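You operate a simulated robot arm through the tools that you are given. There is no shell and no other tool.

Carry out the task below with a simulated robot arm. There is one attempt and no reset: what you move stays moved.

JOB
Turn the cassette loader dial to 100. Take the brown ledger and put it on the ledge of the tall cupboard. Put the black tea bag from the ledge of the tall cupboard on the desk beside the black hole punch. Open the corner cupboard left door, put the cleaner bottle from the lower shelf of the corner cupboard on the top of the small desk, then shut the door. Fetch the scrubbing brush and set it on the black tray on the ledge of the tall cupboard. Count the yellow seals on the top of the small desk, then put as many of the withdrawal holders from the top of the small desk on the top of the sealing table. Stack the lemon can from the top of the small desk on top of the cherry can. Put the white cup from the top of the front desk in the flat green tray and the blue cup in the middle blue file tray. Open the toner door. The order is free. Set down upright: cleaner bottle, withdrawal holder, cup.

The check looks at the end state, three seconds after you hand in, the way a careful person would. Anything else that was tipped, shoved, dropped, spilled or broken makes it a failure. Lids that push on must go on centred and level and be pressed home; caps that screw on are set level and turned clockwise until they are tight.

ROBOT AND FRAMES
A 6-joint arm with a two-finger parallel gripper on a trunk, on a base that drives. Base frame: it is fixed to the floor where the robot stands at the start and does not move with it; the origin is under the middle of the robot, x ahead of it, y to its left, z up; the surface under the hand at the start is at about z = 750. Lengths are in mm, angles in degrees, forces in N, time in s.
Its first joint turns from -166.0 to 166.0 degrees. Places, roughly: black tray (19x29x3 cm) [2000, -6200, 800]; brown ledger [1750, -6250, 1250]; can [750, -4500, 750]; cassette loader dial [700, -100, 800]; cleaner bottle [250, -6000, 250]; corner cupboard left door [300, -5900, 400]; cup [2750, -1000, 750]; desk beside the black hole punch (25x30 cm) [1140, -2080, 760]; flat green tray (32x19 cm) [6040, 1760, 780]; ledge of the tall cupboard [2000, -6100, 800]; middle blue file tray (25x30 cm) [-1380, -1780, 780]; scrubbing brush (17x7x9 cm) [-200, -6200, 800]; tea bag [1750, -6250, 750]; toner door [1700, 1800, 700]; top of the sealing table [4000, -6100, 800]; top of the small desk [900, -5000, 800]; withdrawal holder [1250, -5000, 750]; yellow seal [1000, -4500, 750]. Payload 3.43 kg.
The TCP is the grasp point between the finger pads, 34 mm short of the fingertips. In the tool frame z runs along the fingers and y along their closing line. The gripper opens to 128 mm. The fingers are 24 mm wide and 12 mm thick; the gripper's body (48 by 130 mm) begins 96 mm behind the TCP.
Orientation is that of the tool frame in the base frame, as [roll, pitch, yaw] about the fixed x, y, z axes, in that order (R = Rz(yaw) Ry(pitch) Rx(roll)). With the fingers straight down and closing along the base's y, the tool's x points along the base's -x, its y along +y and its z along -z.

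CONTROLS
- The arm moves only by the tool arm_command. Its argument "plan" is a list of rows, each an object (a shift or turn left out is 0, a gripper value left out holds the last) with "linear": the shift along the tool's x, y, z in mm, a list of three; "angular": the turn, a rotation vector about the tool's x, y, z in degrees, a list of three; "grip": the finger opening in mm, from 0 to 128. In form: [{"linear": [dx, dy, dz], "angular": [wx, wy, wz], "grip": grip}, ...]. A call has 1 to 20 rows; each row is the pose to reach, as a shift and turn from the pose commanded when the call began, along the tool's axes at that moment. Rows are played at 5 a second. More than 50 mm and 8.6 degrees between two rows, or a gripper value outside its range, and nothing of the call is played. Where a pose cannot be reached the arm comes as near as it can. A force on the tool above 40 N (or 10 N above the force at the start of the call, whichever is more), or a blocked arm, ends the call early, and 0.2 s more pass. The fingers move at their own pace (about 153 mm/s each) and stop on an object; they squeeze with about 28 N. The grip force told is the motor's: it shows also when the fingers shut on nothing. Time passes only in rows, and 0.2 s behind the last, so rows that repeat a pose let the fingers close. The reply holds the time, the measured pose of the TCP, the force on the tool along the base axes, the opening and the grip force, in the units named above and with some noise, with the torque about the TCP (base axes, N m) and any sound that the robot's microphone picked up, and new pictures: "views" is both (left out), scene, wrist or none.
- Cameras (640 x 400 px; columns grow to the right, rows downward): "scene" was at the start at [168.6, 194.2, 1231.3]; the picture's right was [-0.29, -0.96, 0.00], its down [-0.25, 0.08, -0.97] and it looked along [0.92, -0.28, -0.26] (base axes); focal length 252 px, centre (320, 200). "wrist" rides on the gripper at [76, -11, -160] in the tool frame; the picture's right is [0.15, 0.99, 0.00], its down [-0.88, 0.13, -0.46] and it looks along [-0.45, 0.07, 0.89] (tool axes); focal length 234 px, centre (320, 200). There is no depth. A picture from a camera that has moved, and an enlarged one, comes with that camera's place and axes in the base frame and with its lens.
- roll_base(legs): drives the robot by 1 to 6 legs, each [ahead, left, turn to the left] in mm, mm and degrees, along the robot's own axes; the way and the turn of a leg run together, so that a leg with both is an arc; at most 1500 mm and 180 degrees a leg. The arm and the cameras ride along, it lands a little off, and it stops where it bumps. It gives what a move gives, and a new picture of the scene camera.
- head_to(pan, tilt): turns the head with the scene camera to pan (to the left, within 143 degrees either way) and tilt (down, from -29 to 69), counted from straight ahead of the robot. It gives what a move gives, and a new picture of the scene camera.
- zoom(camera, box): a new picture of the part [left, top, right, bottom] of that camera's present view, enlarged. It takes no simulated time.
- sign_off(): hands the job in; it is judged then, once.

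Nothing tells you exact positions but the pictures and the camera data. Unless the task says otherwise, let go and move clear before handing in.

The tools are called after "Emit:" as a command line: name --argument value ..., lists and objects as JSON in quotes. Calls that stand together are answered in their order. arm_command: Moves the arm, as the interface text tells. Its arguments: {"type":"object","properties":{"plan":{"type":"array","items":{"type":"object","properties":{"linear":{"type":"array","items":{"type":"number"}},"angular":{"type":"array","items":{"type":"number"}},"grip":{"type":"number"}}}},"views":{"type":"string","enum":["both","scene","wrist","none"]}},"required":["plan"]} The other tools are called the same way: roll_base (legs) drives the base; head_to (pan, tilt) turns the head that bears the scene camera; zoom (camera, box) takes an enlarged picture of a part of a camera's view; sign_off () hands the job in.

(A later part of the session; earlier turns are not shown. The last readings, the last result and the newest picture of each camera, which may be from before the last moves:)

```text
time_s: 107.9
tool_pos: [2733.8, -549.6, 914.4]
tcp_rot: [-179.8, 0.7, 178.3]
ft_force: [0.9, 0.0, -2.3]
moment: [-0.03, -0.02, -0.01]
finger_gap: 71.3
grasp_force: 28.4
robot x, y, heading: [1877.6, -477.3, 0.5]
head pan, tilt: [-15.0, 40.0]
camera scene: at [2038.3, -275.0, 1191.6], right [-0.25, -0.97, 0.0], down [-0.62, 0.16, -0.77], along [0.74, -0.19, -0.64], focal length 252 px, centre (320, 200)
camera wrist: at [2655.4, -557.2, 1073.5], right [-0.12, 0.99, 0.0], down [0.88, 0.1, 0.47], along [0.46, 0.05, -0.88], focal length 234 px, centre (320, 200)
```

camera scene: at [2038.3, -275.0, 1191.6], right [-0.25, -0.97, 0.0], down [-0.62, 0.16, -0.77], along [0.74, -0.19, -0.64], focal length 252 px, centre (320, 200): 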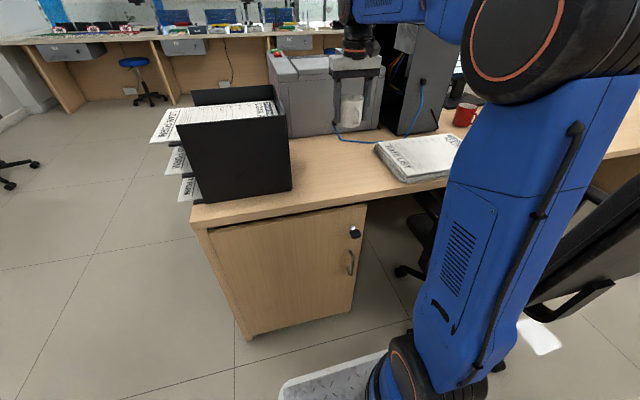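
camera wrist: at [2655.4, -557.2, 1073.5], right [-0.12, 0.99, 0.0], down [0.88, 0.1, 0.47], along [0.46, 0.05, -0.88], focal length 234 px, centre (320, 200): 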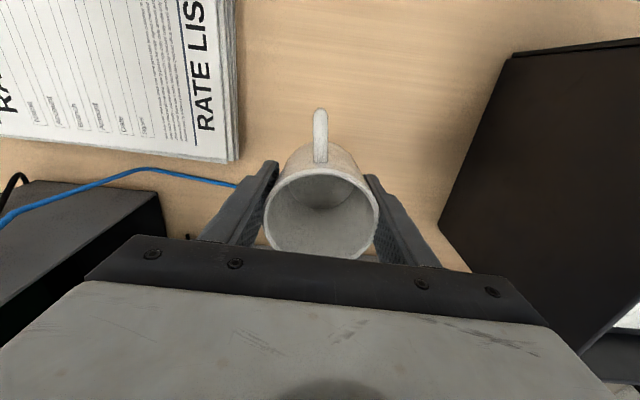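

The cup is lifted this time. I continue raising and retracting gently.

Emit:
arm_command --plan '[{"linear": [0, 0, -20]}, {"linear": [0, 0, -40]}, {"linear": [0, 0, -60]}, {"linear": [0, 0, -80]}, {"linear": [5, 0, -100]}, {"linear": [15, 2, -120]}, {"linear": [30, 4, -140]}, {"linear": [50, 7, -158]}, {"linear": [75, 10, -172]}, {"linear": [100, 15, -182]}, {"linear": [127, 19, -188]}, {"linear": [154, 24, -190]}, {"linear": [181, 29, -190]}, {"linear": [208, 34, -190]}, {"linear": [235, 38, -190]}, {"linear": [262, 43, -190]}, {"linear": [290, 48, -190]}, {"linear": [320, 53, -190]}, {"linear": [350, 58, -190]}, {"linear": [380, 62, -190]}]' --views "both"

```text
time_s: 112.1
tool_pos: [2354.3, -475.9, 1100.7]
tcp_rot: [-179.9, 0.8, 178.2]
ft_force: [0.4, -0.2, -1.5]
moment: [-0.01, 0.06, 0.01]
finger_gap: 71.5
grasp_force: 27.8
robot x, y, heading: [1876.5, -477.5, 0.9]
head pan, tilt: [-15.0, 40.0]
camera scene: at [2038.4, -274.9, 1191.5], right [-0.25, -0.97, 0.0], down [-0.62, 0.16, -0.77], along [0.74, -0.19, -0.64], focal length 252 px, centre (320, 200)
camera wrist: at [2276.1, -483.7, 1260.0], right [-0.12, 0.99, 0.0], down [0.88, 0.1, 0.47], along [0.46, 0.05, -0.88], focal length 234 px, centre (320, 200)
```

scene: 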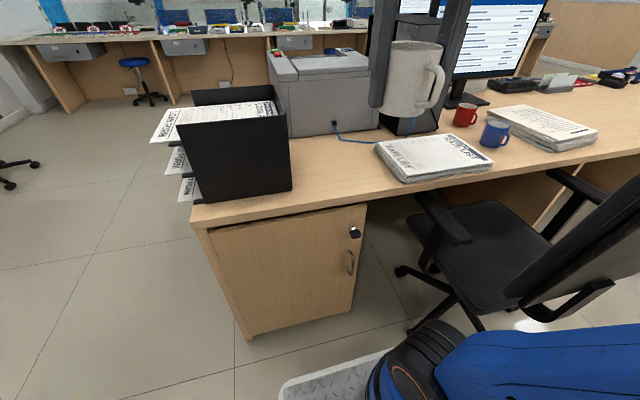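
wrist: 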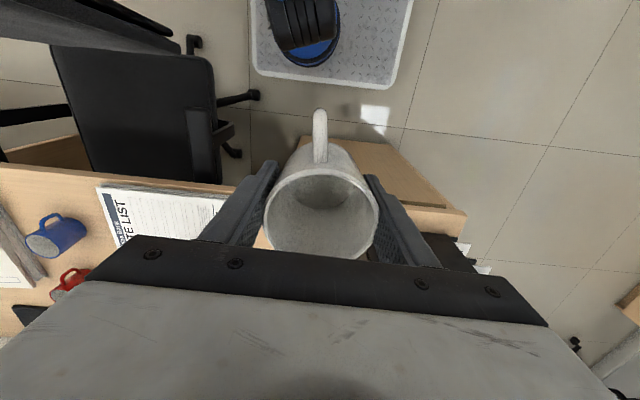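

The cup is held securely. I drive left out of the passage and then ahead along the open aisle toward the far counter.

Emit:
roll_base --legs '[[0, 1350, 0], [1450, 0, 0], [1400, 0, 0]]'

Emit:
head_to --pan 20 --tilt 15

```text
time_s: 132.4
tool_pos: [5200.1, 1041.1, 1100.8]
tcp_rot: [-179.9, 0.7, -178.7]
ft_force: [-0.1, 0.3, -2.8]
moment: [-0.03, 0.03, 0.0]
finger_gap: 71.2
grasp_force: 28.1
robot x, y, heading: [4725.3, 1017.9, 3.6]
head pan, tilt: [-15.0, 40.0]
camera scene: at [4873.3, 1224.8, 1191.6], right [-0.2, -0.98, 0.0], down [-0.63, 0.13, -0.77], along [0.75, -0.15, -0.64], focal length 252 px, centre (320, 200)
```

scene: 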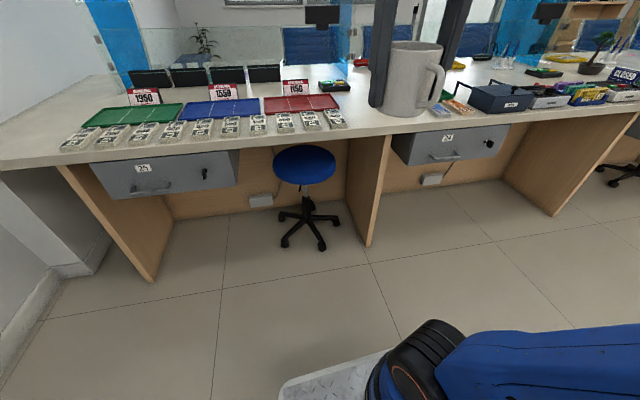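

```text
time_s: 133.4
tool_pos: [5200.8, 1041.7, 1100.4]
tcp_rot: [-179.9, 0.7, -178.8]
ft_force: [0.3, 0.4, -1.8]
moment: [-0.01, 0.04, 0.01]
finger_gap: 71.0
grasp_force: 28.3
robot x, y, heading: [4724.6, 1016.3, 3.6]
head pan, tilt: [20.0, 15.0]
camera scene: at [4875.5, 1279.0, 1231.1], right [0.4, -0.92, 0.0], down [-0.24, -0.1, -0.97], along [0.88, 0.39, -0.26], focal length 252 px, centre (320, 200)
```

scene: 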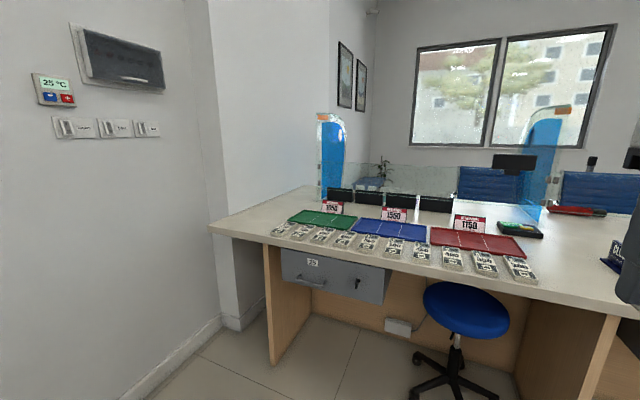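

The flat green tray lies near (6060, 1790) on the far counter, counter edge at x≈5740; a stool is around (5835, 1107). I check the chair on my left rear before strafing.

Emit:
head_to --pan 100 --tilt 35

```text
time_s: 134.9
tool_pos: [5200.4, 1041.8, 1099.8]
tcp_rot: [-179.9, 0.7, -178.6]
ft_force: [-1.3, 1.1, -2.7]
moment: [0.0, 0.01, 0.0]
finger_gap: 71.2
grasp_force: 28.4
robot x, y, heading: [4727.4, 1019.1, 3.7]
head pan, tilt: [100.0, 35.0]
camera scene: at [4769.1, 1327.1, 1199.2], right [0.97, 0.24, 0.0], down [0.14, -0.56, -0.82], along [-0.19, 0.8, -0.57], focal length 252 px, centre (320, 200)
```

scene: 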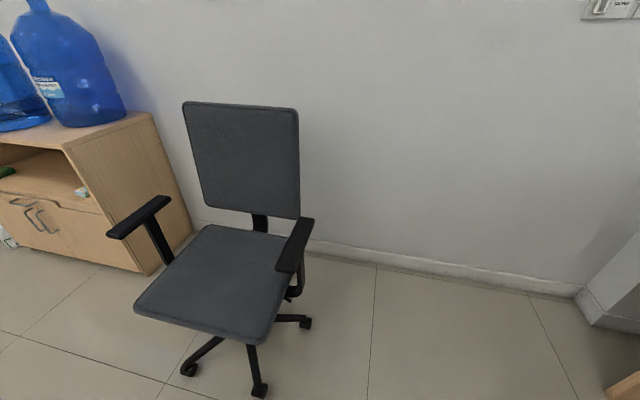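

Emit:
roll_base --legs '[[375, 0, -3.7], [0, 670, 0]]'

Emit:
head_to --pan -5 --tilt 30

```text
time_s: 140.5
tool_pos: [5566.8, 1687.7, 1099.6]
tcp_rot: [-179.8, 0.7, 178.2]
ft_force: [0.7, -0.2, -2.2]
moment: [0.0, -0.02, 0.0]
finger_gap: 71.1
grasp_force: 27.6
robot x, y, heading: [5088.1, 1687.6, 0.6]
head pan, tilt: [100.0, 35.0]
camera scene: at [5152.8, 1996.6, 1199.1], right [0.98, 0.18, 0.0], down [0.11, -0.56, -0.82], along [-0.15, 0.81, -0.57], focal length 252 px, centre (320, 200)
```

scene: 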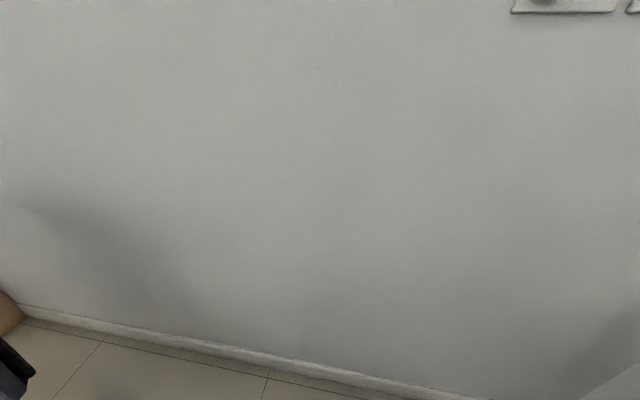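

```text
time_s: 142.3
tool_pos: [5566.5, 1688.4, 1101.1]
tcp_rot: [-179.9, 0.7, 178.2]
ft_force: [-1.2, -0.3, -1.8]
moment: [0.02, 0.03, 0.0]
finger_gap: 71.3
grasp_force: 27.6
robot x, y, heading: [5091.1, 1685.7, 0.5]
head pan, tilt: [-5.0, 30.0]
camera scene: at [5259.1, 1903.1, 1206.9], right [-0.08, -1.0, 0.0], down [-0.5, 0.04, -0.87], along [0.86, -0.07, -0.5], focal length 252 px, centre (320, 200)
```

scene: 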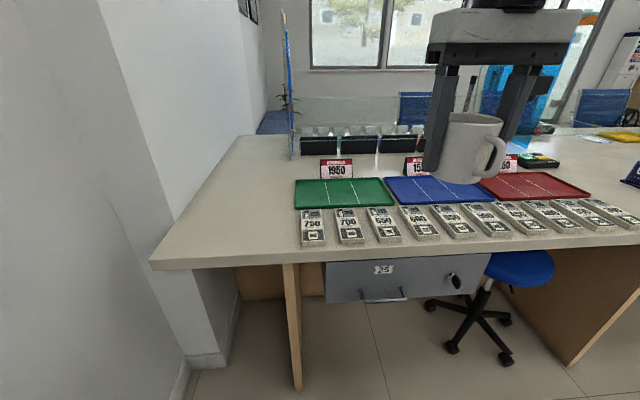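

The green tray's centre is about (6066, 1750). I move the cup above it.

Emit:
arm_command --plan '[{"linear": [-20, 3, 0]}, {"linear": [-45, 7, 0]}, {"linear": [-73, 11, 0]}, {"linear": [-101, 16, 0]}, {"linear": [-130, 20, 0]}, {"linear": [-160, 25, 0]}, {"linear": [-190, 30, 5]}, {"linear": [-220, 34, 15]}, {"linear": [-250, 39, 25]}, {"linear": [-280, 44, 37]}, {"linear": [-310, 48, 50]}, {"linear": [-340, 53, 65]}, {"linear": [-370, 58, 80]}, {"linear": [-400, 62, 95]}, {"linear": [-430, 67, 110]}, {"linear": [-455, 71, 125]}, {"linear": [-478, 75, 138]}, {"linear": [-492, 77, 147]}, {"linear": [-498, 78, 150]}, {"linear": [-498, 78, 150]}]' --views "both"

```text
time_s: 146.6
tool_pos: [6069.8, 1750.1, 955.7]
tcp_rot: [-179.9, 0.8, 178.2]
ft_force: [-0.4, -0.4, -2.1]
moment: [-0.01, -0.02, 0.04]
finger_gap: 71.2
grasp_force: 28.0
robot x, y, heading: [5090.9, 1693.1, 0.7]
head pan, tilt: [-5.0, 30.0]
camera scene: at [5259.2, 1903.1, 1206.9], right [-0.08, -1.0, 0.0], down [-0.5, 0.04, -0.87], along [0.86, -0.07, -0.5], focal length 252 px, centre (320, 200)
camera wrist: at [5990.9, 1741.6, 1116.1], right [-0.12, 0.99, 0.0], down [0.88, 0.1, 0.47], along [0.46, 0.05, -0.88], focal length 234 px, centre (320, 200)
```

scene: 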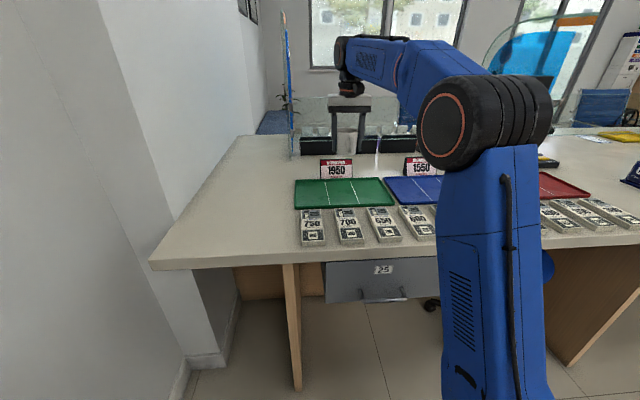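
wrist: 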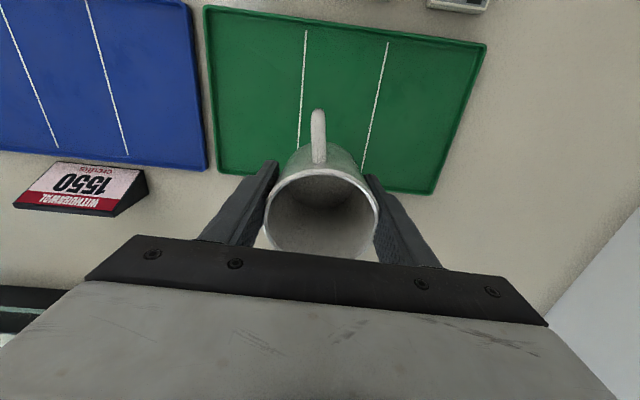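

The cup is a bit forward of the tray's centre. I correct by about 26 mm back and 14 mm left and lower to just above the tray.

Emit:
arm_command --plan '[{"linear": [10, 5, 20]}, {"linear": [20, 10, 45]}, {"linear": [26, 14, 70]}, {"linear": [26, 14, 95]}, {"linear": [26, 14, 115]}, {"linear": [26, 14, 128]}, {"linear": [26, 14, 133]}, {"linear": [26, 14, 133]}]' --views "both"

```text
time_s: 148.3
tool_pos: [6046.7, 1764.1, 824.1]
tcp_rot: [-179.9, 0.9, 178.3]
ft_force: [2.3, 5.7, 19.8]
moment: [-0.19, -0.03, -0.04]
finger_gap: 71.4
grasp_force: 27.9
robot x, y, heading: [5092.4, 1685.7, 0.5]
head pan, tilt: [-5.0, 30.0]
camera scene: at [5258.5, 1903.3, 1207.0], right [-0.08, -1.0, 0.0], down [-0.5, 0.04, -0.87], along [0.86, -0.07, -0.5], focal length 252 px, centre (320, 200)
camera wrist: at [5967.5, 1756.6, 983.6], right [-0.12, 0.99, 0.0], down [0.88, 0.1, 0.47], along [0.47, 0.05, -0.88], focal length 234 px, centre (320, 200)
```

scene: 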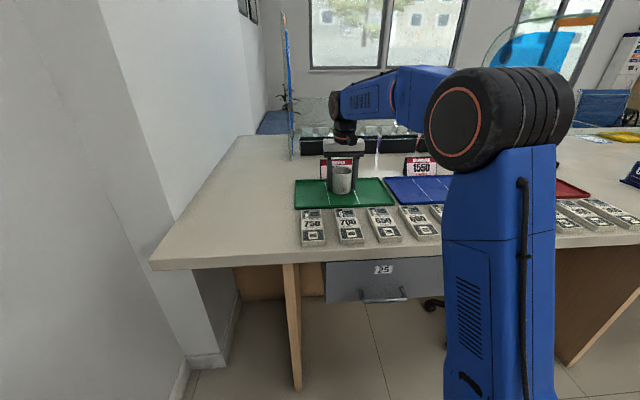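
wrist: 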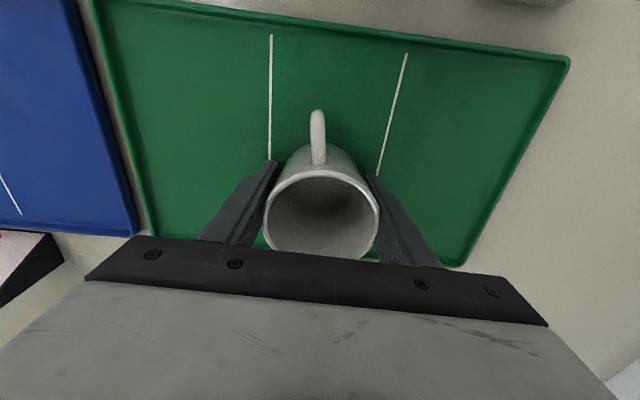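

The cup touches the tray floor (20 N), inside the rim. I relax 2 mm, open, and lift away.

Emit:
arm_command --plan '[{"linear": [0, 0, -1.5]}, {"linear": [0, 0, -2]}, {"linear": [0, 0, -2], "grip": 78}, {"linear": [0, 0, -2], "grip": 90}, {"linear": [0, 0, -2], "grip": 110}, {"linear": [0, 0, -2], "grip": 118}, {"linear": [0, 0, -25], "grip": 118}, {"linear": [0, 0, -60], "grip": 118}, {"linear": [0, 0, -105], "grip": 118}, {"linear": [0, 0, -150], "grip": 118}]' --views "both"

```text
time_s: 150.6
tool_pos: [6045.4, 1765.4, 973.4]
tcp_rot: [-179.9, 0.6, 178.2]
ft_force: [1.1, -0.4, 0.0]
moment: [0.0, 0.0, 0.0]
finger_gap: 117.9
grasp_force: 0.1
robot x, y, heading: [5092.0, 1685.9, 0.8]
head pan, tilt: [-5.0, 30.0]
camera scene: at [5259.3, 1903.1, 1206.9], right [-0.08, -1.0, 0.0], down [-0.5, 0.04, -0.87], along [0.86, -0.07, -0.5], focal length 252 px, centre (320, 200)
camera wrist: at [5966.8, 1756.2, 1133.1], right [-0.12, 0.99, 0.0], down [0.88, 0.1, 0.47], along [0.46, 0.05, -0.88], focal length 234 px, centre (320, 200)
```

scene: 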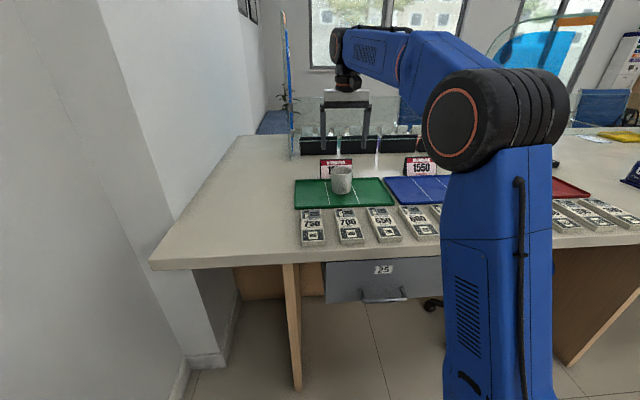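
wrist: 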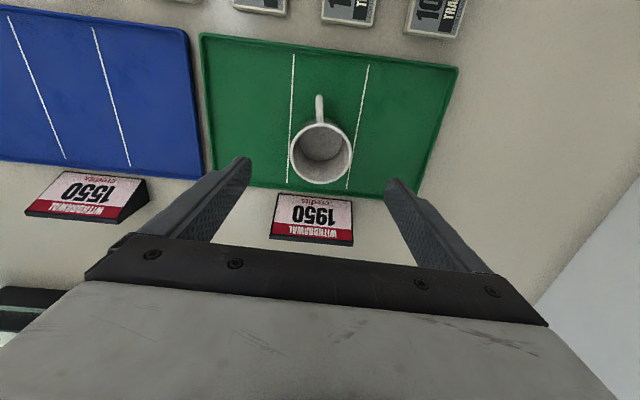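

The white cup stands in the green tray. I retract the arm and drive back for the blue cup.

Emit:
arm_command --plan '[{"linear": [20, -4, -40]}, {"linear": [55, -10, -70]}, {"linear": [95, -18, -95]}, {"linear": [135, -26, -115]}, {"linear": [180, -34, -127]}, {"linear": [225, -43, -127]}, {"linear": [270, -51, -127]}, {"linear": [315, -60, -127]}, {"linear": [360, -68, -127]}, {"linear": [405, -77, -127]}, {"linear": [450, -85, -127]}, {"linear": [475, -90, -127]}]' --views "none"

Emit:
roll_base --legs '[[0, -680, 0], [-1400, 0, 0], [-1500, 0, 0], [-300, 0, 0]]'

```text
time_s: 153.2
tool_pos: [5564.9, 1690.9, 1095.9]
tcp_rot: [-179.8, 0.8, 178.3]
ft_force: [-0.2, 0.1, 0.1]
moment: [-0.02, 0.05, -0.01]
finger_gap: 117.9
grasp_force: 0.0
robot x, y, heading: [5093.9, 1685.6, 0.6]
head pan, tilt: [-5.0, 30.0]
```

```text
time_s: 172.1
tool_pos: [2375.8, 931.8, 1097.0]
tcp_rot: [-179.9, 0.7, 179.6]
ft_force: [-0.6, -0.5, -0.2]
moment: [-0.01, 0.03, -0.03]
finger_gap: 117.8
grasp_force: 0.1
robot x, y, heading: [1895.4, 917.7, 1.8]
head pan, tilt: [-5.0, 30.0]
camera scene: at [2065.6, 1138.2, 1206.9], right [-0.05, -1.0, 0.0], down [-0.5, 0.03, -0.87], along [0.86, -0.05, -0.5], focal length 252 px, centre (320, 200)
```

scene: 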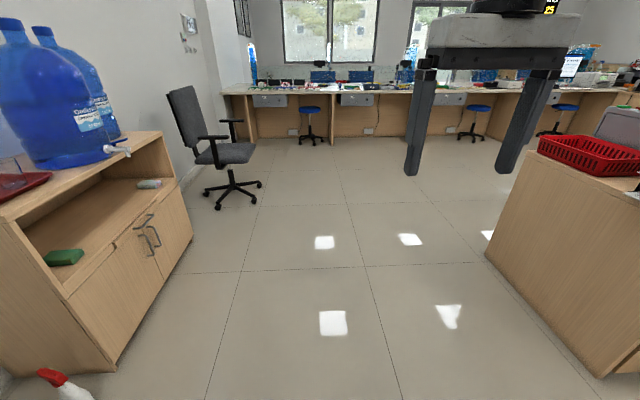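

Emit:
roll_base --legs '[[0, 0, -1.8], [0, -1400, 0]]'

Emit:
head_to --pan -30 --tilt 35

```text
time_s: 179.5
tool_pos: [2384.7, -481.8, 1096.0]
tcp_rot: [-179.9, 0.8, 178.2]
ft_force: [-0.7, 0.1, -0.5]
moment: [-0.01, -0.02, 0.01]
finger_gap: 117.8
grasp_force: 0.1
robot x, y, heading: [1910.6, -486.5, 0.4]
head pan, tilt: [-5.0, 30.0]
camera scene: at [2079.1, -267.6, 1206.9], right [-0.08, -1.0, 0.0], down [-0.5, 0.04, -0.87], along [0.86, -0.07, -0.5], focal length 252 px, centre (320, 200)
```

scene: 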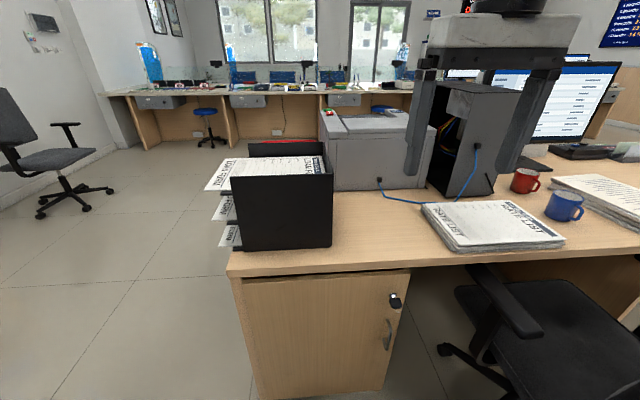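

```text
time_s: 180.4
tool_pos: [2385.5, -481.4, 1096.6]
tcp_rot: [-179.9, 0.7, 178.2]
ft_force: [-0.3, -0.1, 0.5]
moment: [0.02, -0.01, 0.01]
finger_gap: 117.9
grasp_force: 0.1
robot x, y, heading: [1909.4, -481.7, 0.5]
head pan, tilt: [-30.0, 35.0]
camera scene: at [2065.6, -303.9, 1199.1], right [-0.49, -0.87, 0.0], down [-0.5, 0.28, -0.82], along [0.71, -0.4, -0.57], focal length 252 px, centre (320, 200)
```

scene: 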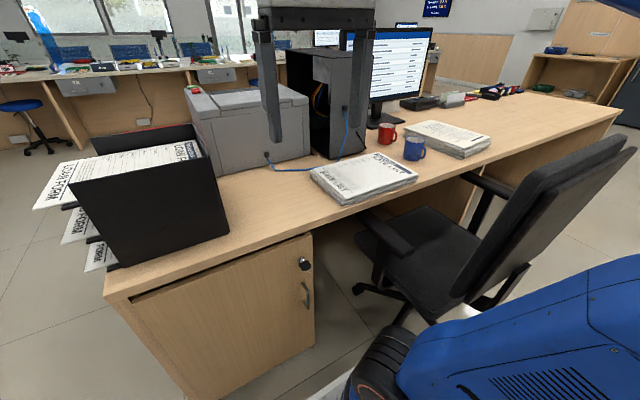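

The blue cup is at about (2692, -1097), handle toward -x/-y. I go hover above it with the tool turned about 25°.

Emit:
arm_command --plan '[{"linear": [-20, -40, 0], "angular": [0, 0, -1.7]}, {"linear": [-42, -80, 0], "angular": [0, 0, -3.4]}, {"linear": [-64, -120, 0], "angular": [0, 0, -5]}, {"linear": [-86, -160, 0], "angular": [0, 0, -6.7]}, {"linear": [-108, -200, 0], "angular": [0, 0, -8.4]}, {"linear": [-130, -240, 0], "angular": [0, 0, -10]}, {"linear": [-152, -280, 0], "angular": [0, 0, -11.7]}, {"linear": [-174, -320, 0], "angular": [0, 0, -13.4]}, {"linear": [-196, -360, 5], "angular": [0, 0, -15]}, {"linear": [-218, -400, 15], "angular": [0, 0, -16.7]}, {"linear": [-238, -440, 25], "angular": [0, 0, -18.4]}, {"linear": [-258, -480, 40], "angular": [0, 0, -20]}, {"linear": [-278, -520, 55], "angular": [0, 0, -21.7]}, {"linear": [-298, -555, 70], "angular": [0, 0, -23]}, {"linear": [-316, -588, 85], "angular": [0, 0, -25]}, {"linear": [-326, -606, 96], "angular": [0, 0, -25]}, {"linear": [-326, -606, 96], "angular": [0, 0, -25]}]' --views "both"

```text
time_s: 184.0
tool_pos: [2692.4, -1099.6, 1005.2]
tcp_rot: [-179.6, 0.6, -156.9]
ft_force: [0.3, -0.4, 0.5]
moment: [0.0, -0.01, 0.0]
finger_gap: 118.1
grasp_force: 0.1
robot x, y, heading: [1909.5, -483.0, 0.4]
head pan, tilt: [-30.0, 35.0]
camera scene: at [2065.6, -304.1, 1199.1], right [-0.49, -0.87, 0.0], down [-0.5, 0.28, -0.82], along [0.71, -0.4, -0.57], focal length 252 px, centre (320, 200)
camera wrist: at [2624.4, -1138.6, 1165.6], right [-0.52, 0.85, -0.01], down [0.75, 0.47, 0.46], along [0.4, 0.24, -0.89], focal length 234 px, centre (320, 200)
```

scene: 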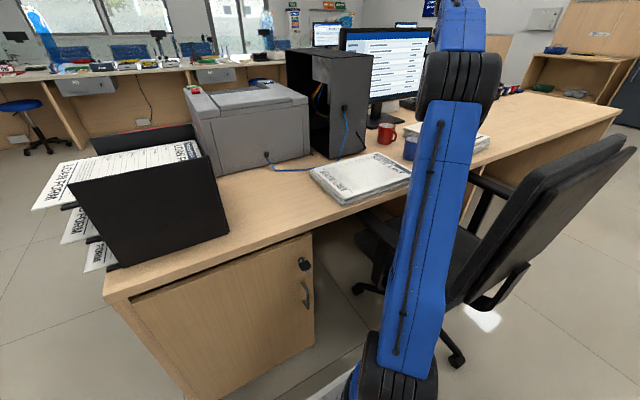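
wrist: 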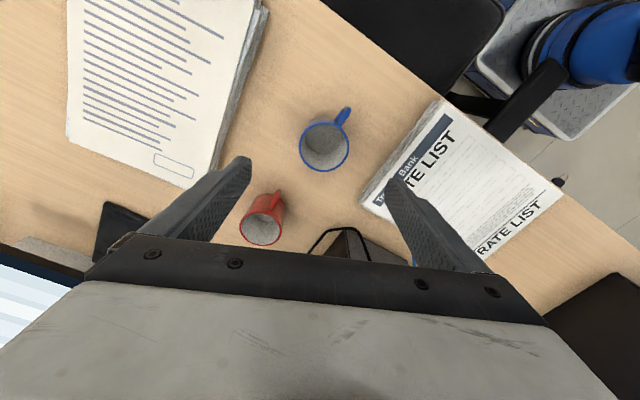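

The blue cup's centre is about (2698, -1089) and its handle points straight at -x, so closing along y fits. I turn back to yaw 180, lower over it, grip low and lift slowly.

Emit:
arm_command --plan '[{"linear": [-3, 2, 20], "angular": [0, 0, 7]}, {"linear": [-6, 5, 50], "angular": [0, 0, 14]}, {"linear": [-9, 7.6, 90], "angular": [0, 0, 21]}, {"linear": [-9.3, 7.6, 125], "angular": [0, 0, 23]}, {"linear": [-9.3, 7.6, 145], "angular": [0, 0, 23]}, {"linear": [-9.3, 7.6, 145], "angular": [0, 0, 23]}]' --views "wrist"

```text
time_s: 185.4
tool_pos: [2700.6, -1087.8, 860.7]
tcp_rot: [-179.9, 0.6, -179.8]
ft_force: [0.5, 0.3, 0.0]
moment: [-0.04, 0.01, 0.0]
finger_gap: 118.0
grasp_force: 0.0
robot x, y, heading: [1912.0, -482.3, 0.6]
head pan, tilt: [-30.0, 35.0]
camera wrist: at [2623.2, -1098.0, 1019.8], right [-0.15, 0.99, 0.0], down [0.87, 0.13, 0.47], along [0.46, 0.07, -0.88], focal length 234 px, centre (320, 200)
```

wrist: 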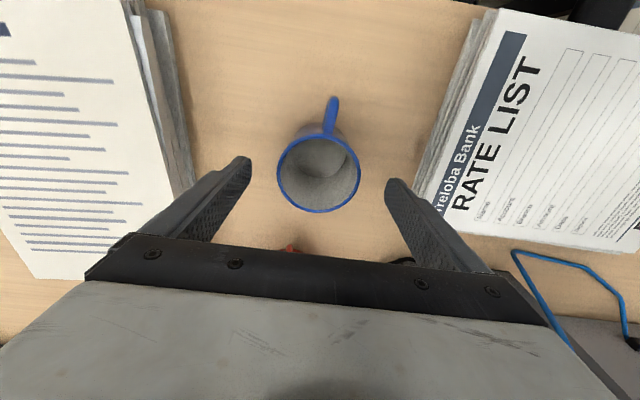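

Emit:
arm_command --plan '[{"linear": [2, 0, 30]}, {"linear": [2, 0, 55]}, {"linear": [2, 0, 68]}, {"linear": [2, 0, 68]}, {"linear": [2, 0, 68], "grip": 0}, {"linear": [2, 0, 68], "grip": 0}, {"linear": [2, 0, 68], "grip": 0}, {"linear": [2, 0, 68], "grip": 0}, {"linear": [2, 0, 64], "grip": 0}, {"linear": [2, 0, 58], "grip": 0}, {"linear": [2, 0, 50], "grip": 0}, {"linear": [2, 0, 40], "grip": 0}, {"linear": [2, 0, 28], "grip": 0}, {"linear": [2, 0, 16], "grip": 0}, {"linear": [2, 0, 4], "grip": 0}, {"linear": [2, 0, -10], "grip": 0}, {"linear": [2, 0, -25], "grip": 0}]' --views "wrist"

```text
time_s: 189.0
tool_pos: [2697.4, -1087.9, 886.8]
tcp_rot: [-179.8, 0.7, -179.8]
ft_force: [0.8, -0.3, -2.4]
moment: [0.04, 0.02, -0.02]
finger_gap: 71.8
grasp_force: 28.5
robot x, y, heading: [1907.0, -484.0, 0.3]
head pan, tilt: [-30.0, 35.0]
camera wrist: at [2619.3, -1098.3, 1046.0], right [-0.15, 0.99, 0.0], down [0.87, 0.13, 0.47], along [0.46, 0.07, -0.88], focal length 234 px, centre (320, 200)
```

wrist: 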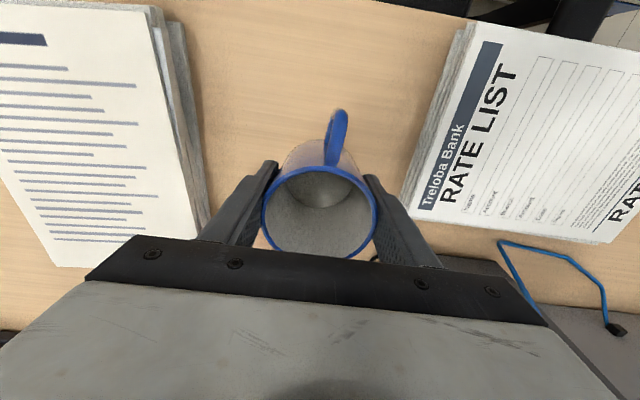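

The blue cup is lifted. I raise it and bring it back to the carry pose.

Emit:
arm_command --plan '[{"linear": [0, 0, -25]}, {"linear": [0, 0, -50]}, {"linear": [0, 0, -75]}, {"linear": [0, 0, -100]}, {"linear": [5, 8, -125]}, {"linear": [12, 22, -150]}, {"linear": [22, 42, -170]}, {"linear": [35, 68, -185]}, {"linear": [50, 98, -195]}, {"linear": [66, 130, -200]}, {"linear": [83, 164, -205]}, {"linear": [101, 198, -205]}, {"linear": [119, 233, -205]}, {"linear": [137, 268, -205]}, {"linear": [155, 303, -205]}, {"linear": [173, 338, -205]}, {"linear": [191, 373, -205]}, {"linear": [209, 408, -205]}, {"linear": [227, 443, -205]}, {"linear": [245, 478, -205]}]' --views "none"

Emit:
arm_command --plan '[{"linear": [17, 33, 0]}, {"linear": [34, 66, 0]}, {"linear": [50, 98, 0]}, {"linear": [65, 125, 0]}, {"linear": [65, 125, 0]}]' --views "both"

```text
time_s: 193.2
tool_pos: [2447.6, -610.3, 1085.4]
tcp_rot: [-179.9, 0.6, -179.8]
ft_force: [0.7, -0.1, -2.5]
moment: [-0.01, 0.06, 0.01]
finger_gap: 72.2
grasp_force: 28.4
robot x, y, heading: [1912.1, -484.2, 0.4]
head pan, tilt: [-30.0, 35.0]
```

```text
time_s: 194.4
tool_pos: [2381.6, -486.5, 1084.0]
tcp_rot: [-179.9, 0.7, -179.9]
ft_force: [0.1, -0.1, -1.7]
moment: [-0.01, -0.01, 0.0]
finger_gap: 72.0
grasp_force: 28.5
robot x, y, heading: [1911.0, -483.5, 0.5]
head pan, tilt: [-30.0, 35.0]
camera scene: at [2065.6, -303.9, 1199.1], right [-0.49, -0.87, 0.0], down [-0.5, 0.28, -0.82], along [0.71, -0.4, -0.57], focal length 252 px, centre (320, 200)
camera wrist: at [2303.5, -496.9, 1243.7], right [-0.15, 0.99, 0.0], down [0.87, 0.13, 0.47], along [0.46, 0.07, -0.88], focal length 234 px, centre (320, 200)
```

scene: 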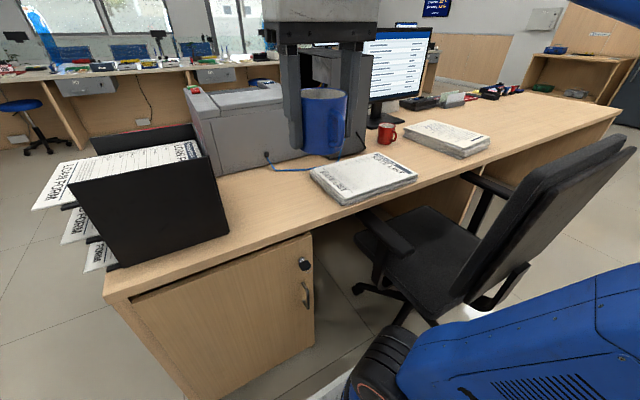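
wrist: 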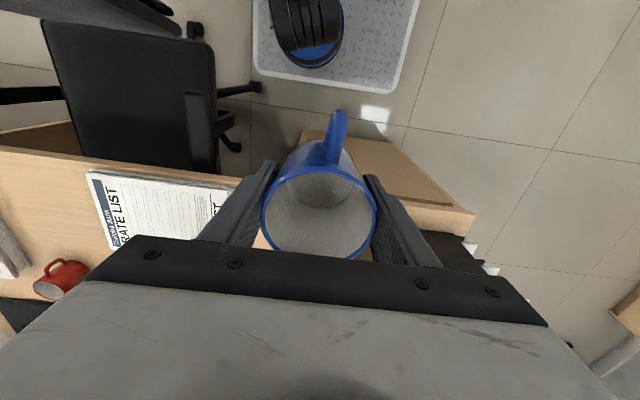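

The blue cup is secure. I drive back left to the aisle and then back along it, keeping clear of the open toner door.

Emit:
roll_base --legs '[[0, 1270, 0]]'

```text
time_s: 200.9
tool_pos: [2390.6, 783.9, 1085.3]
tcp_rot: [-179.8, 0.7, 178.3]
ft_force: [-0.2, 0.7, -2.6]
moment: [-0.04, 0.03, -0.01]
finger_gap: 71.7
grasp_force: 28.2
robot x, y, heading: [1918.9, 802.4, -1.3]
head pan, tilt: [-30.0, 35.0]
camera scene: at [2080.4, 976.8, 1199.1], right [-0.52, -0.85, 0.0], down [-0.49, 0.3, -0.82], along [0.7, -0.43, -0.57], focal length 252 px, centre (320, 200)
```

scene: 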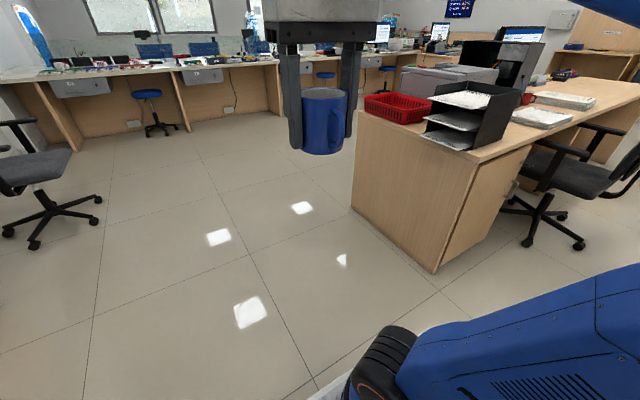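

Emit:
roll_base --legs '[[0, 0, 1.3], [-1000, 0, 0]]'

```text
time_s: 206.4
tool_pos: [1385.2, 795.2, 1083.7]
tcp_rot: [-180.0, 0.7, 179.4]
ft_force: [-0.1, 0.5, -2.4]
moment: [0.02, 0.01, 0.0]
finger_gap: 72.0
grasp_force: 28.3
robot x, y, heading: [916.0, 803.1, -0.1]
head pan, tilt: [-30.0, 35.0]
camera scene: at [1071.9, 981.9, 1199.1], right [-0.5, -0.86, 0.0], down [-0.5, 0.29, -0.82], along [0.71, -0.41, -0.57], focal length 252 px, centre (320, 200)
```

scene: 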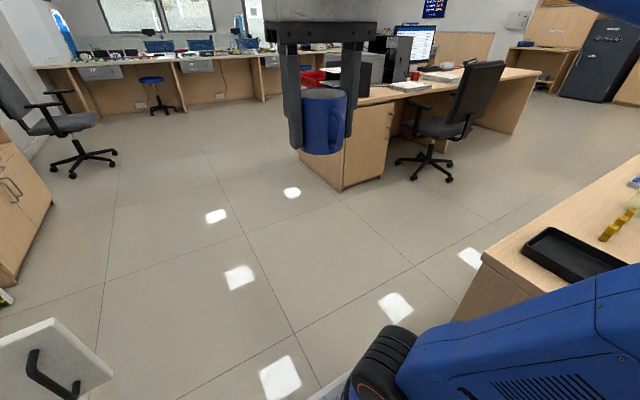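

Emit:
roll_base --legs '[[-1000, 0, 0], [-320, -1100, 0]]'

Emit:
head_to --pan -100 --tilt 25

```text
time_s: 217.1
tool_pos: [59.2, -297.4, 1084.2]
tcp_rot: [-179.9, 0.8, -179.8]
ft_force: [0.7, -0.6, -2.5]
moment: [-0.04, 0.01, 0.03]
finger_gap: 71.8
grasp_force: 28.0
robot x, y, heading: [-414.0, -291.5, 0.4]
head pan, tilt: [-30.0, 35.0]
camera scene: at [-256.9, -114.9, 1199.1], right [-0.49, -0.87, 0.0], down [-0.5, 0.28, -0.82], along [0.71, -0.4, -0.57], focal length 252 px, centre (320, 200)
```

scene: 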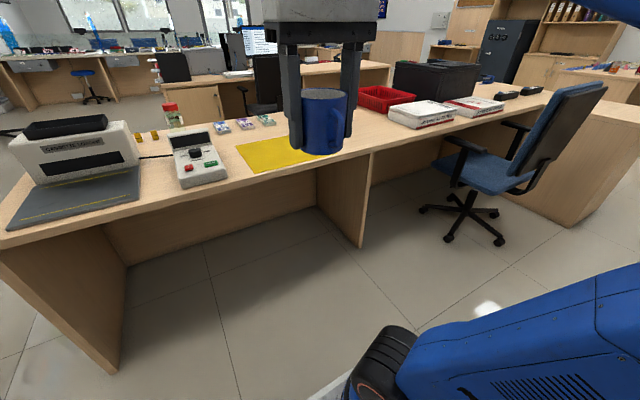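

```text
time_s: 218.5
tool_pos: [59.2, -298.2, 1084.5]
tcp_rot: [-179.9, 0.7, -179.9]
ft_force: [0.0, 0.4, -2.0]
moment: [0.0, -0.02, -0.03]
finger_gap: 72.1
grasp_force: 28.3
robot x, y, heading: [-409.8, -293.3, 0.5]
head pan, tilt: [-100.0, 25.0]
camera scene: at [-348.7, -162.5, 1214.9], right [-0.99, 0.16, 0.0], down [0.07, 0.42, -0.91], along [-0.15, -0.89, -0.42], focal length 252 px, centre (320, 200)
```

scene: 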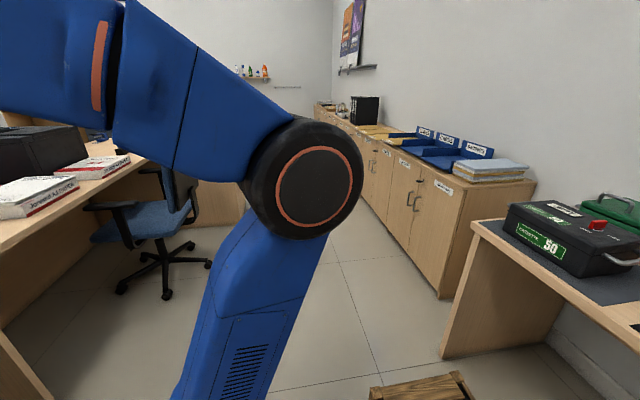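

Emit:
zoom --camera "scene" --box '[350, 90, 550, 220]'

Emit:
roll_base --legs '[[0, 0, -90]]'

Emit:
head_to --pan -20 --tilt 25

```text
3.08 times, centred on (450, 155) of scene
camera zoom: at [-348.7, -162.5, 1214.9], right [-0.99, 0.16, 0.0], down [0.07, 0.42, -0.91], along [-0.15, -0.89, -0.42], focal length 777 px, centre (-80, 338)
```

zoom: 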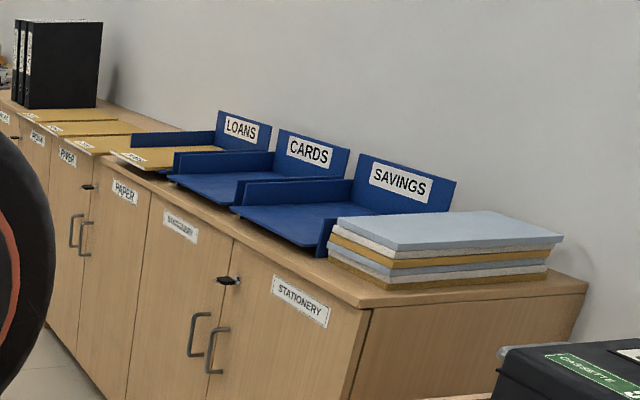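

```text
time_s: 222.8
tool_pos: [-423.2, -763.9, 1084.4]
tcp_rot: [-179.9, 0.7, 89.0]
ft_force: [-0.2, -0.1, -2.4]
moment: [-0.04, 0.01, -0.01]
finger_gap: 71.8
grasp_force: 28.2
robot x, y, heading: [-410.8, -288.6, -90.5]
head pan, tilt: [-100.0, 25.0]
camera scene: at [-283.1, -357.7, 1214.9], right [0.18, 0.98, 0.0], down [0.42, -0.08, -0.91], along [-0.89, 0.17, -0.42], focal length 252 px, centre (320, 200)
```

scene: 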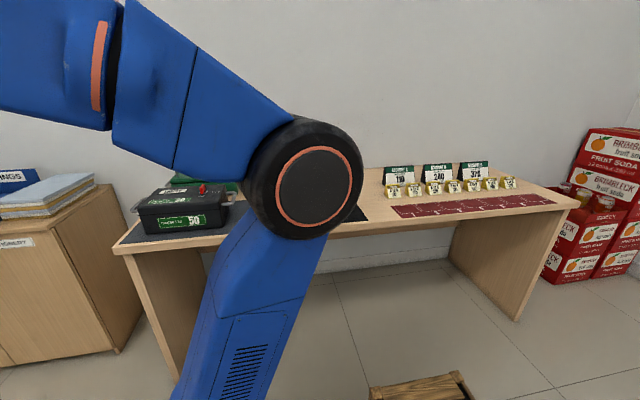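

```text
time_s: 224.3
tool_pos: [-423.2, -764.2, 1084.1]
tcp_rot: [-179.9, 0.7, 89.1]
ft_force: [0.3, -0.5, -2.5]
moment: [0.0, 0.0, 0.03]
finger_gap: 71.8
grasp_force: 28.4
robot x, y, heading: [-408.9, -293.8, -90.7]
head pan, tilt: [-20.0, 25.0]
camera scene: at [-224.9, -460.8, 1214.9], right [-0.94, 0.35, 0.0], down [0.15, 0.4, -0.91], along [-0.32, -0.85, -0.42], focal length 252 px, centre (320, 200)
```

scene: 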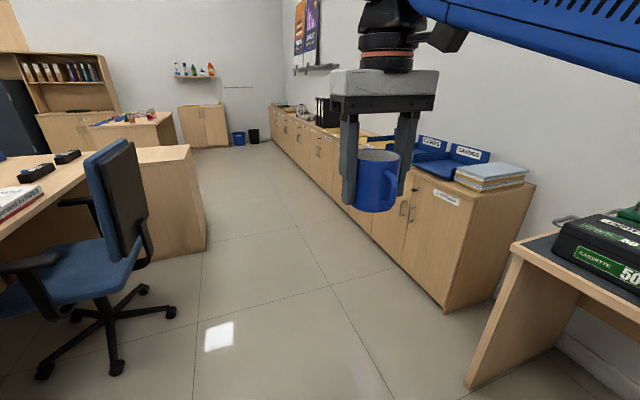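

The three blue file trays are SAVINGS, CARDS (middle) and LOANS. I drive down the corridor to stand beside them.

Emit:
roll_base --legs '[[0, 0, 0.7], [500, -170, 0], [650, 0, 0]]'

Emit:
head_to --pan -60 --tilt 30

```text
time_s: 231.0
tool_pos: [-575.5, -1938.5, 1084.4]
tcp_rot: [-179.8, 0.7, 90.5]
ft_force: [-0.2, -0.3, -2.2]
moment: [0.02, 0.01, 0.01]
finger_gap: 71.7
grasp_force: 27.9
robot x, y, heading: [-570.8, -1468.9, -89.1]
head pan, tilt: [-20.0, 25.0]
camera scene: at [-384.5, -1630.8, 1214.9], right [-0.94, 0.33, 0.0], down [0.14, 0.4, -0.91], along [-0.3, -0.86, -0.42], focal length 252 px, centre (320, 200)
```

scene: 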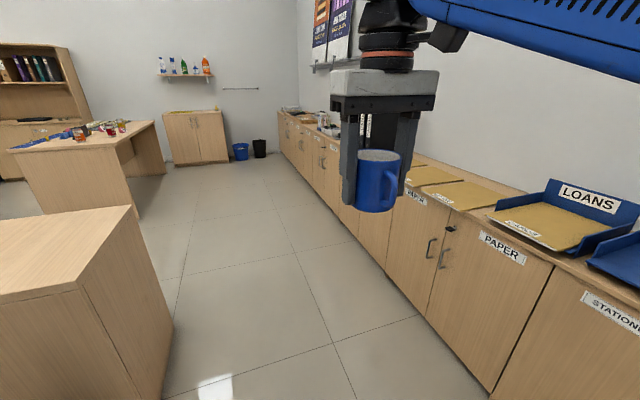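

```text
time_s: 232.1
tool_pos: [-575.2, -1938.6, 1083.7]
tcp_rot: [-179.8, 0.7, 90.4]
ft_force: [-0.3, 0.3, -2.1]
moment: [0.01, 0.01, -0.02]
finger_gap: 71.4
grasp_force: 28.3
robot x, y, heading: [-573.8, -1470.1, -89.2]
head pan, tilt: [-60.0, 30.0]
camera scene: at [-431.8, -1590.1, 1206.9], right [-0.51, 0.86, 0.0], down [0.43, 0.26, -0.87], along [-0.74, -0.44, -0.5], focal length 252 px, centre (320, 200)
```

scene: 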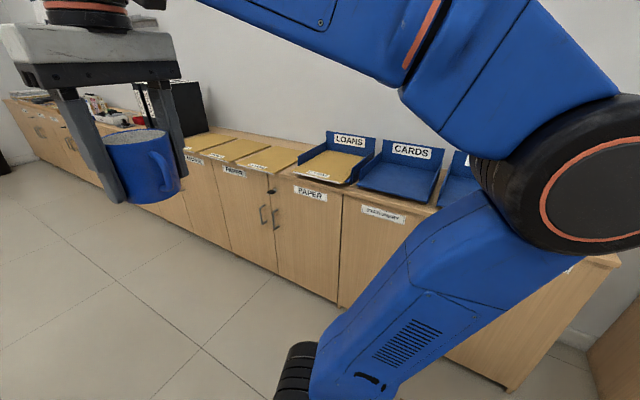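

The CARDS tray spans about x -1505..-1205, y -1890..-1643. I swing the arm round toward it in an arc, turning the tool to keep pace.

Emit:
arm_command --plan '[{"linear": [-28, -25, 0], "angular": [0, 0, 4]}, {"linear": [-55, -49, 0], "angular": [0, 0, 8]}, {"linear": [-83, -74, 0], "angular": [0, 0, 12]}, {"linear": [-111, -99, 0], "angular": [0, 0, 16]}, {"linear": [-138, -123, 0], "angular": [0, 0, 20]}, {"linear": [-166, -148, 0], "angular": [0, 0, 24]}, {"linear": [-151, -181, 0], "angular": [0, 0, 28]}, {"linear": [-135, -214, 0], "angular": [0, 0, 32]}, {"linear": [-120, -246, 0], "angular": [0, 0, 37]}, {"linear": [-104, -279, 0], "angular": [0, 0, 42]}, {"linear": [-89, -312, 0], "angular": [0, 0, 48]}, {"linear": [-59, -333, 0], "angular": [0, 0, 54]}, {"linear": [-30, -354, 0], "angular": [0, 0, 60]}, {"linear": [0, -374, 0], "angular": [0, 0, 66]}, {"linear": [29, -395, 0], "angular": [0, 0, 72]}, {"linear": [59, -416, 0], "angular": [0, 0, 78]}]' --views "both"

```text
time_s: 235.5
tool_pos: [-992.1, -1881.3, 1082.9]
tcp_rot: [179.3, 0.3, 12.3]
ft_force: [1.3, 0.2, -2.3]
moment: [-0.01, -0.01, 0.02]
finger_gap: 71.5
grasp_force: 28.0
robot x, y, heading: [-577.5, -1471.3, -89.2]
head pan, tilt: [-60.0, 30.0]
camera scene: at [-431.8, -1590.0, 1206.9], right [-0.51, 0.86, 0.0], down [0.43, 0.26, -0.87], along [-0.74, -0.44, -0.5], focal length 252 px, centre (320, 200)
camera wrist: at [-920.3, -1852.3, 1243.9], right [0.35, -0.94, 0.01], down [-0.83, -0.31, 0.46], along [-0.43, -0.17, -0.89], focal length 234 px, centre (320, 200)
```

scene: 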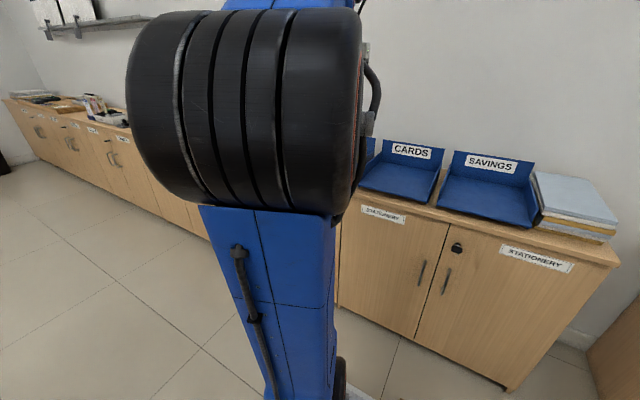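
wrist: 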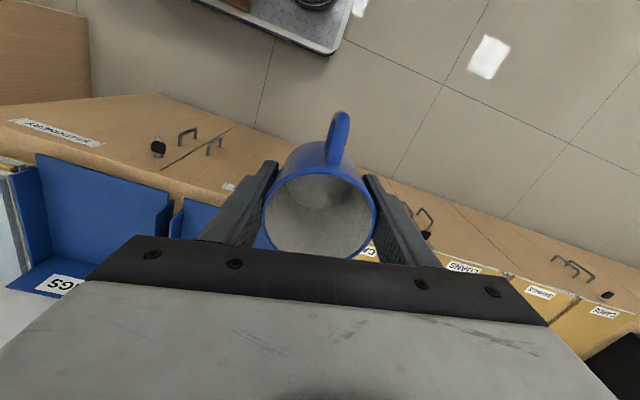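

Emit:
arm_command --plan '[{"linear": [-28, -16, 0], "angular": [0, 0, 1]}, {"linear": [-57, -31, 0], "angular": [0, 0, 2]}, {"linear": [-85, -47, 5], "angular": [0, 0, 3]}, {"linear": [-114, -63, 10], "angular": [0, 0, 4]}, {"linear": [-142, -78, 20], "angular": [0, 0, 5]}, {"linear": [-170, -94, 30], "angular": [0, 0, 6]}, {"linear": [-199, -110, 42], "angular": [0, 0, 7]}, {"linear": [-227, -125, 55], "angular": [0, 0, 8]}, {"linear": [-256, -141, 70], "angular": [0, 0, 9]}, {"linear": [-284, -157, 85], "angular": [0, 0, 10]}, {"linear": [-312, -172, 100], "angular": [0, 0, 11]}, {"linear": [-332, -183, 115], "angular": [0, 0, 12]}, {"linear": [-341, -188, 130], "angular": [0, 0, 12]}, {"linear": [-341, -188, 130], "angular": [0, 0, 12]}]' --views "both"

```text
time_s: 238.5
tool_pos: [-1368.0, -1771.8, 954.1]
tcp_rot: [179.3, 0.1, 0.5]
ft_force: [-0.3, -0.1, -2.0]
moment: [0.01, 0.0, -0.03]
finger_gap: 71.8
grasp_force: 27.7
robot x, y, heading: [-574.6, -1467.6, -89.6]
head pan, tilt: [-60.0, 30.0]
camera scene: at [-432.1, -1590.1, 1207.0], right [-0.51, 0.86, 0.0], down [0.43, 0.26, -0.87], along [-0.74, -0.44, -0.5], focal length 252 px, centre (320, 200)
camera wrist: at [-1291.8, -1757.6, 1114.3], right [0.15, -0.99, 0.01], down [-0.88, -0.13, 0.46], along [-0.45, -0.08, -0.89], focal length 234 px, centre (320, 200)
```

scene: 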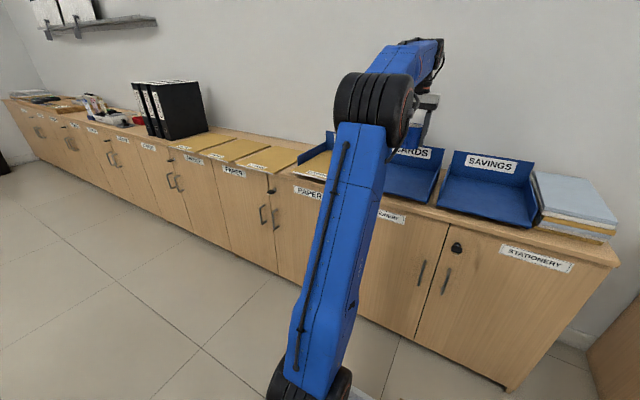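
wrist: 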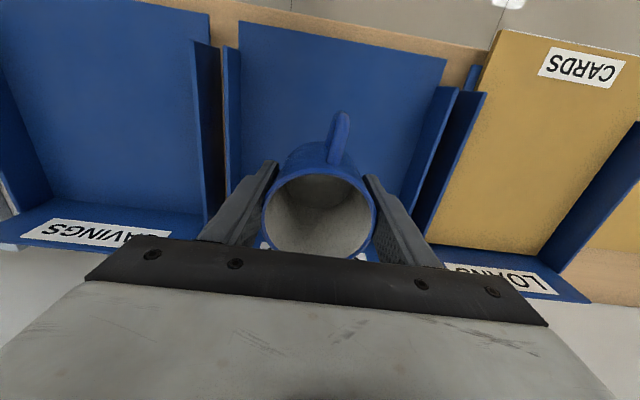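

I shift 15 mm deeper and 12 mm toward -y to the tray's middle and lower slowly.

Emit:
arm_command --plan '[{"linear": [-5, 4, 20]}, {"linear": [-10, 8, 45]}, {"linear": [-15, 12, 70]}, {"linear": [-15, 12, 95]}, {"linear": [-15, 12, 112]}, {"linear": [-15, 12, 120]}, {"linear": [-15, 12, 124]}, {"linear": [-15, 12, 124]}]' --views "both"

```text
time_s: 240.3
tool_pos: [-1381.5, -1787.9, 829.8]
tcp_rot: [179.4, 0.1, 0.4]
ft_force: [0.2, 0.0, -2.5]
moment: [0.02, -0.02, 0.0]
finger_gap: 71.7
grasp_force: 27.5
robot x, y, heading: [-576.0, -1468.4, -89.4]
head pan, tilt: [-60.0, 30.0]
camera scene: at [-432.1, -1590.1, 1207.0], right [-0.51, 0.86, 0.0], down [0.43, 0.26, -0.87], along [-0.74, -0.44, -0.5], focal length 252 px, centre (320, 200)
camera wrist: at [-1305.8, -1772.6, 990.5], right [0.15, -0.99, 0.01], down [-0.88, -0.13, 0.46], along [-0.45, -0.08, -0.89], focal length 234 px, centre (320, 200)
```

scene: 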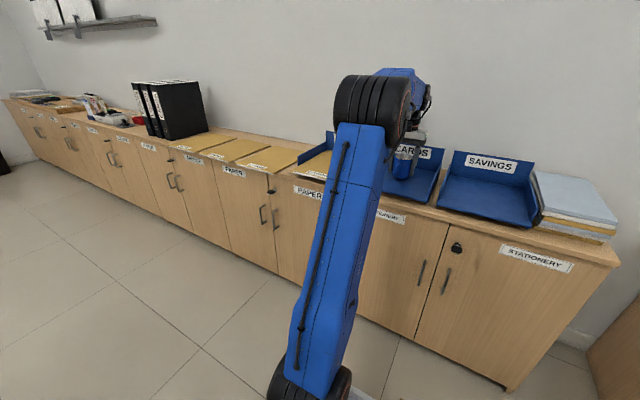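
wrist: 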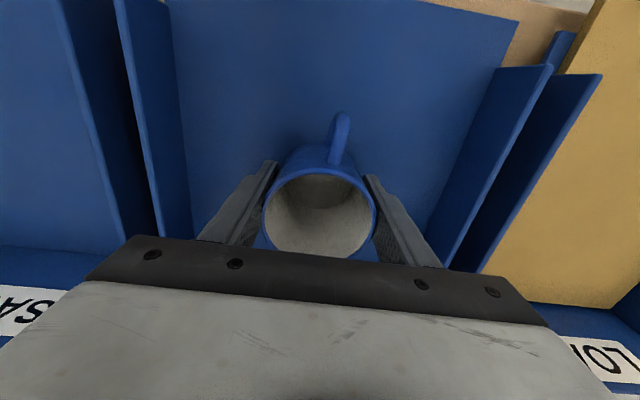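

Emit:
arm_command --plan '[{"linear": [0, 0, 2]}, {"linear": [0, 0, 4]}, {"linear": [0, 0, 6]}, {"linear": [0, 0, 6]}]' --views "none"

```text
time_s: 241.3
tool_pos: [-1381.3, -1786.8, 824.0]
tcp_rot: [179.3, 0.1, 0.4]
ft_force: [-0.3, -0.3, -2.8]
moment: [0.0, 0.03, -0.03]
finger_gap: 71.5
grasp_force: 28.0
robot x, y, heading: [-576.6, -1464.3, -89.4]
head pan, tilt: [-60.0, 30.0]
```

Emit:
arm_command --plan '[{"linear": [0, 0, 2]}, {"linear": [0, 0, 4]}, {"linear": [0, 0, 6]}, {"linear": [0, 0, 6]}]' --views "none"

```text
time_s: 242.3
tool_pos: [-1380.8, -1787.4, 819.4]
tcp_rot: [179.3, 0.3, 0.4]
ft_force: [0.1, -9.3, 20.0]
moment: [0.17, 0.05, 0.01]
finger_gap: 72.0
grasp_force: 28.0
robot x, y, heading: [-575.8, -1468.6, -89.2]
head pan, tilt: [-60.0, 30.0]
```

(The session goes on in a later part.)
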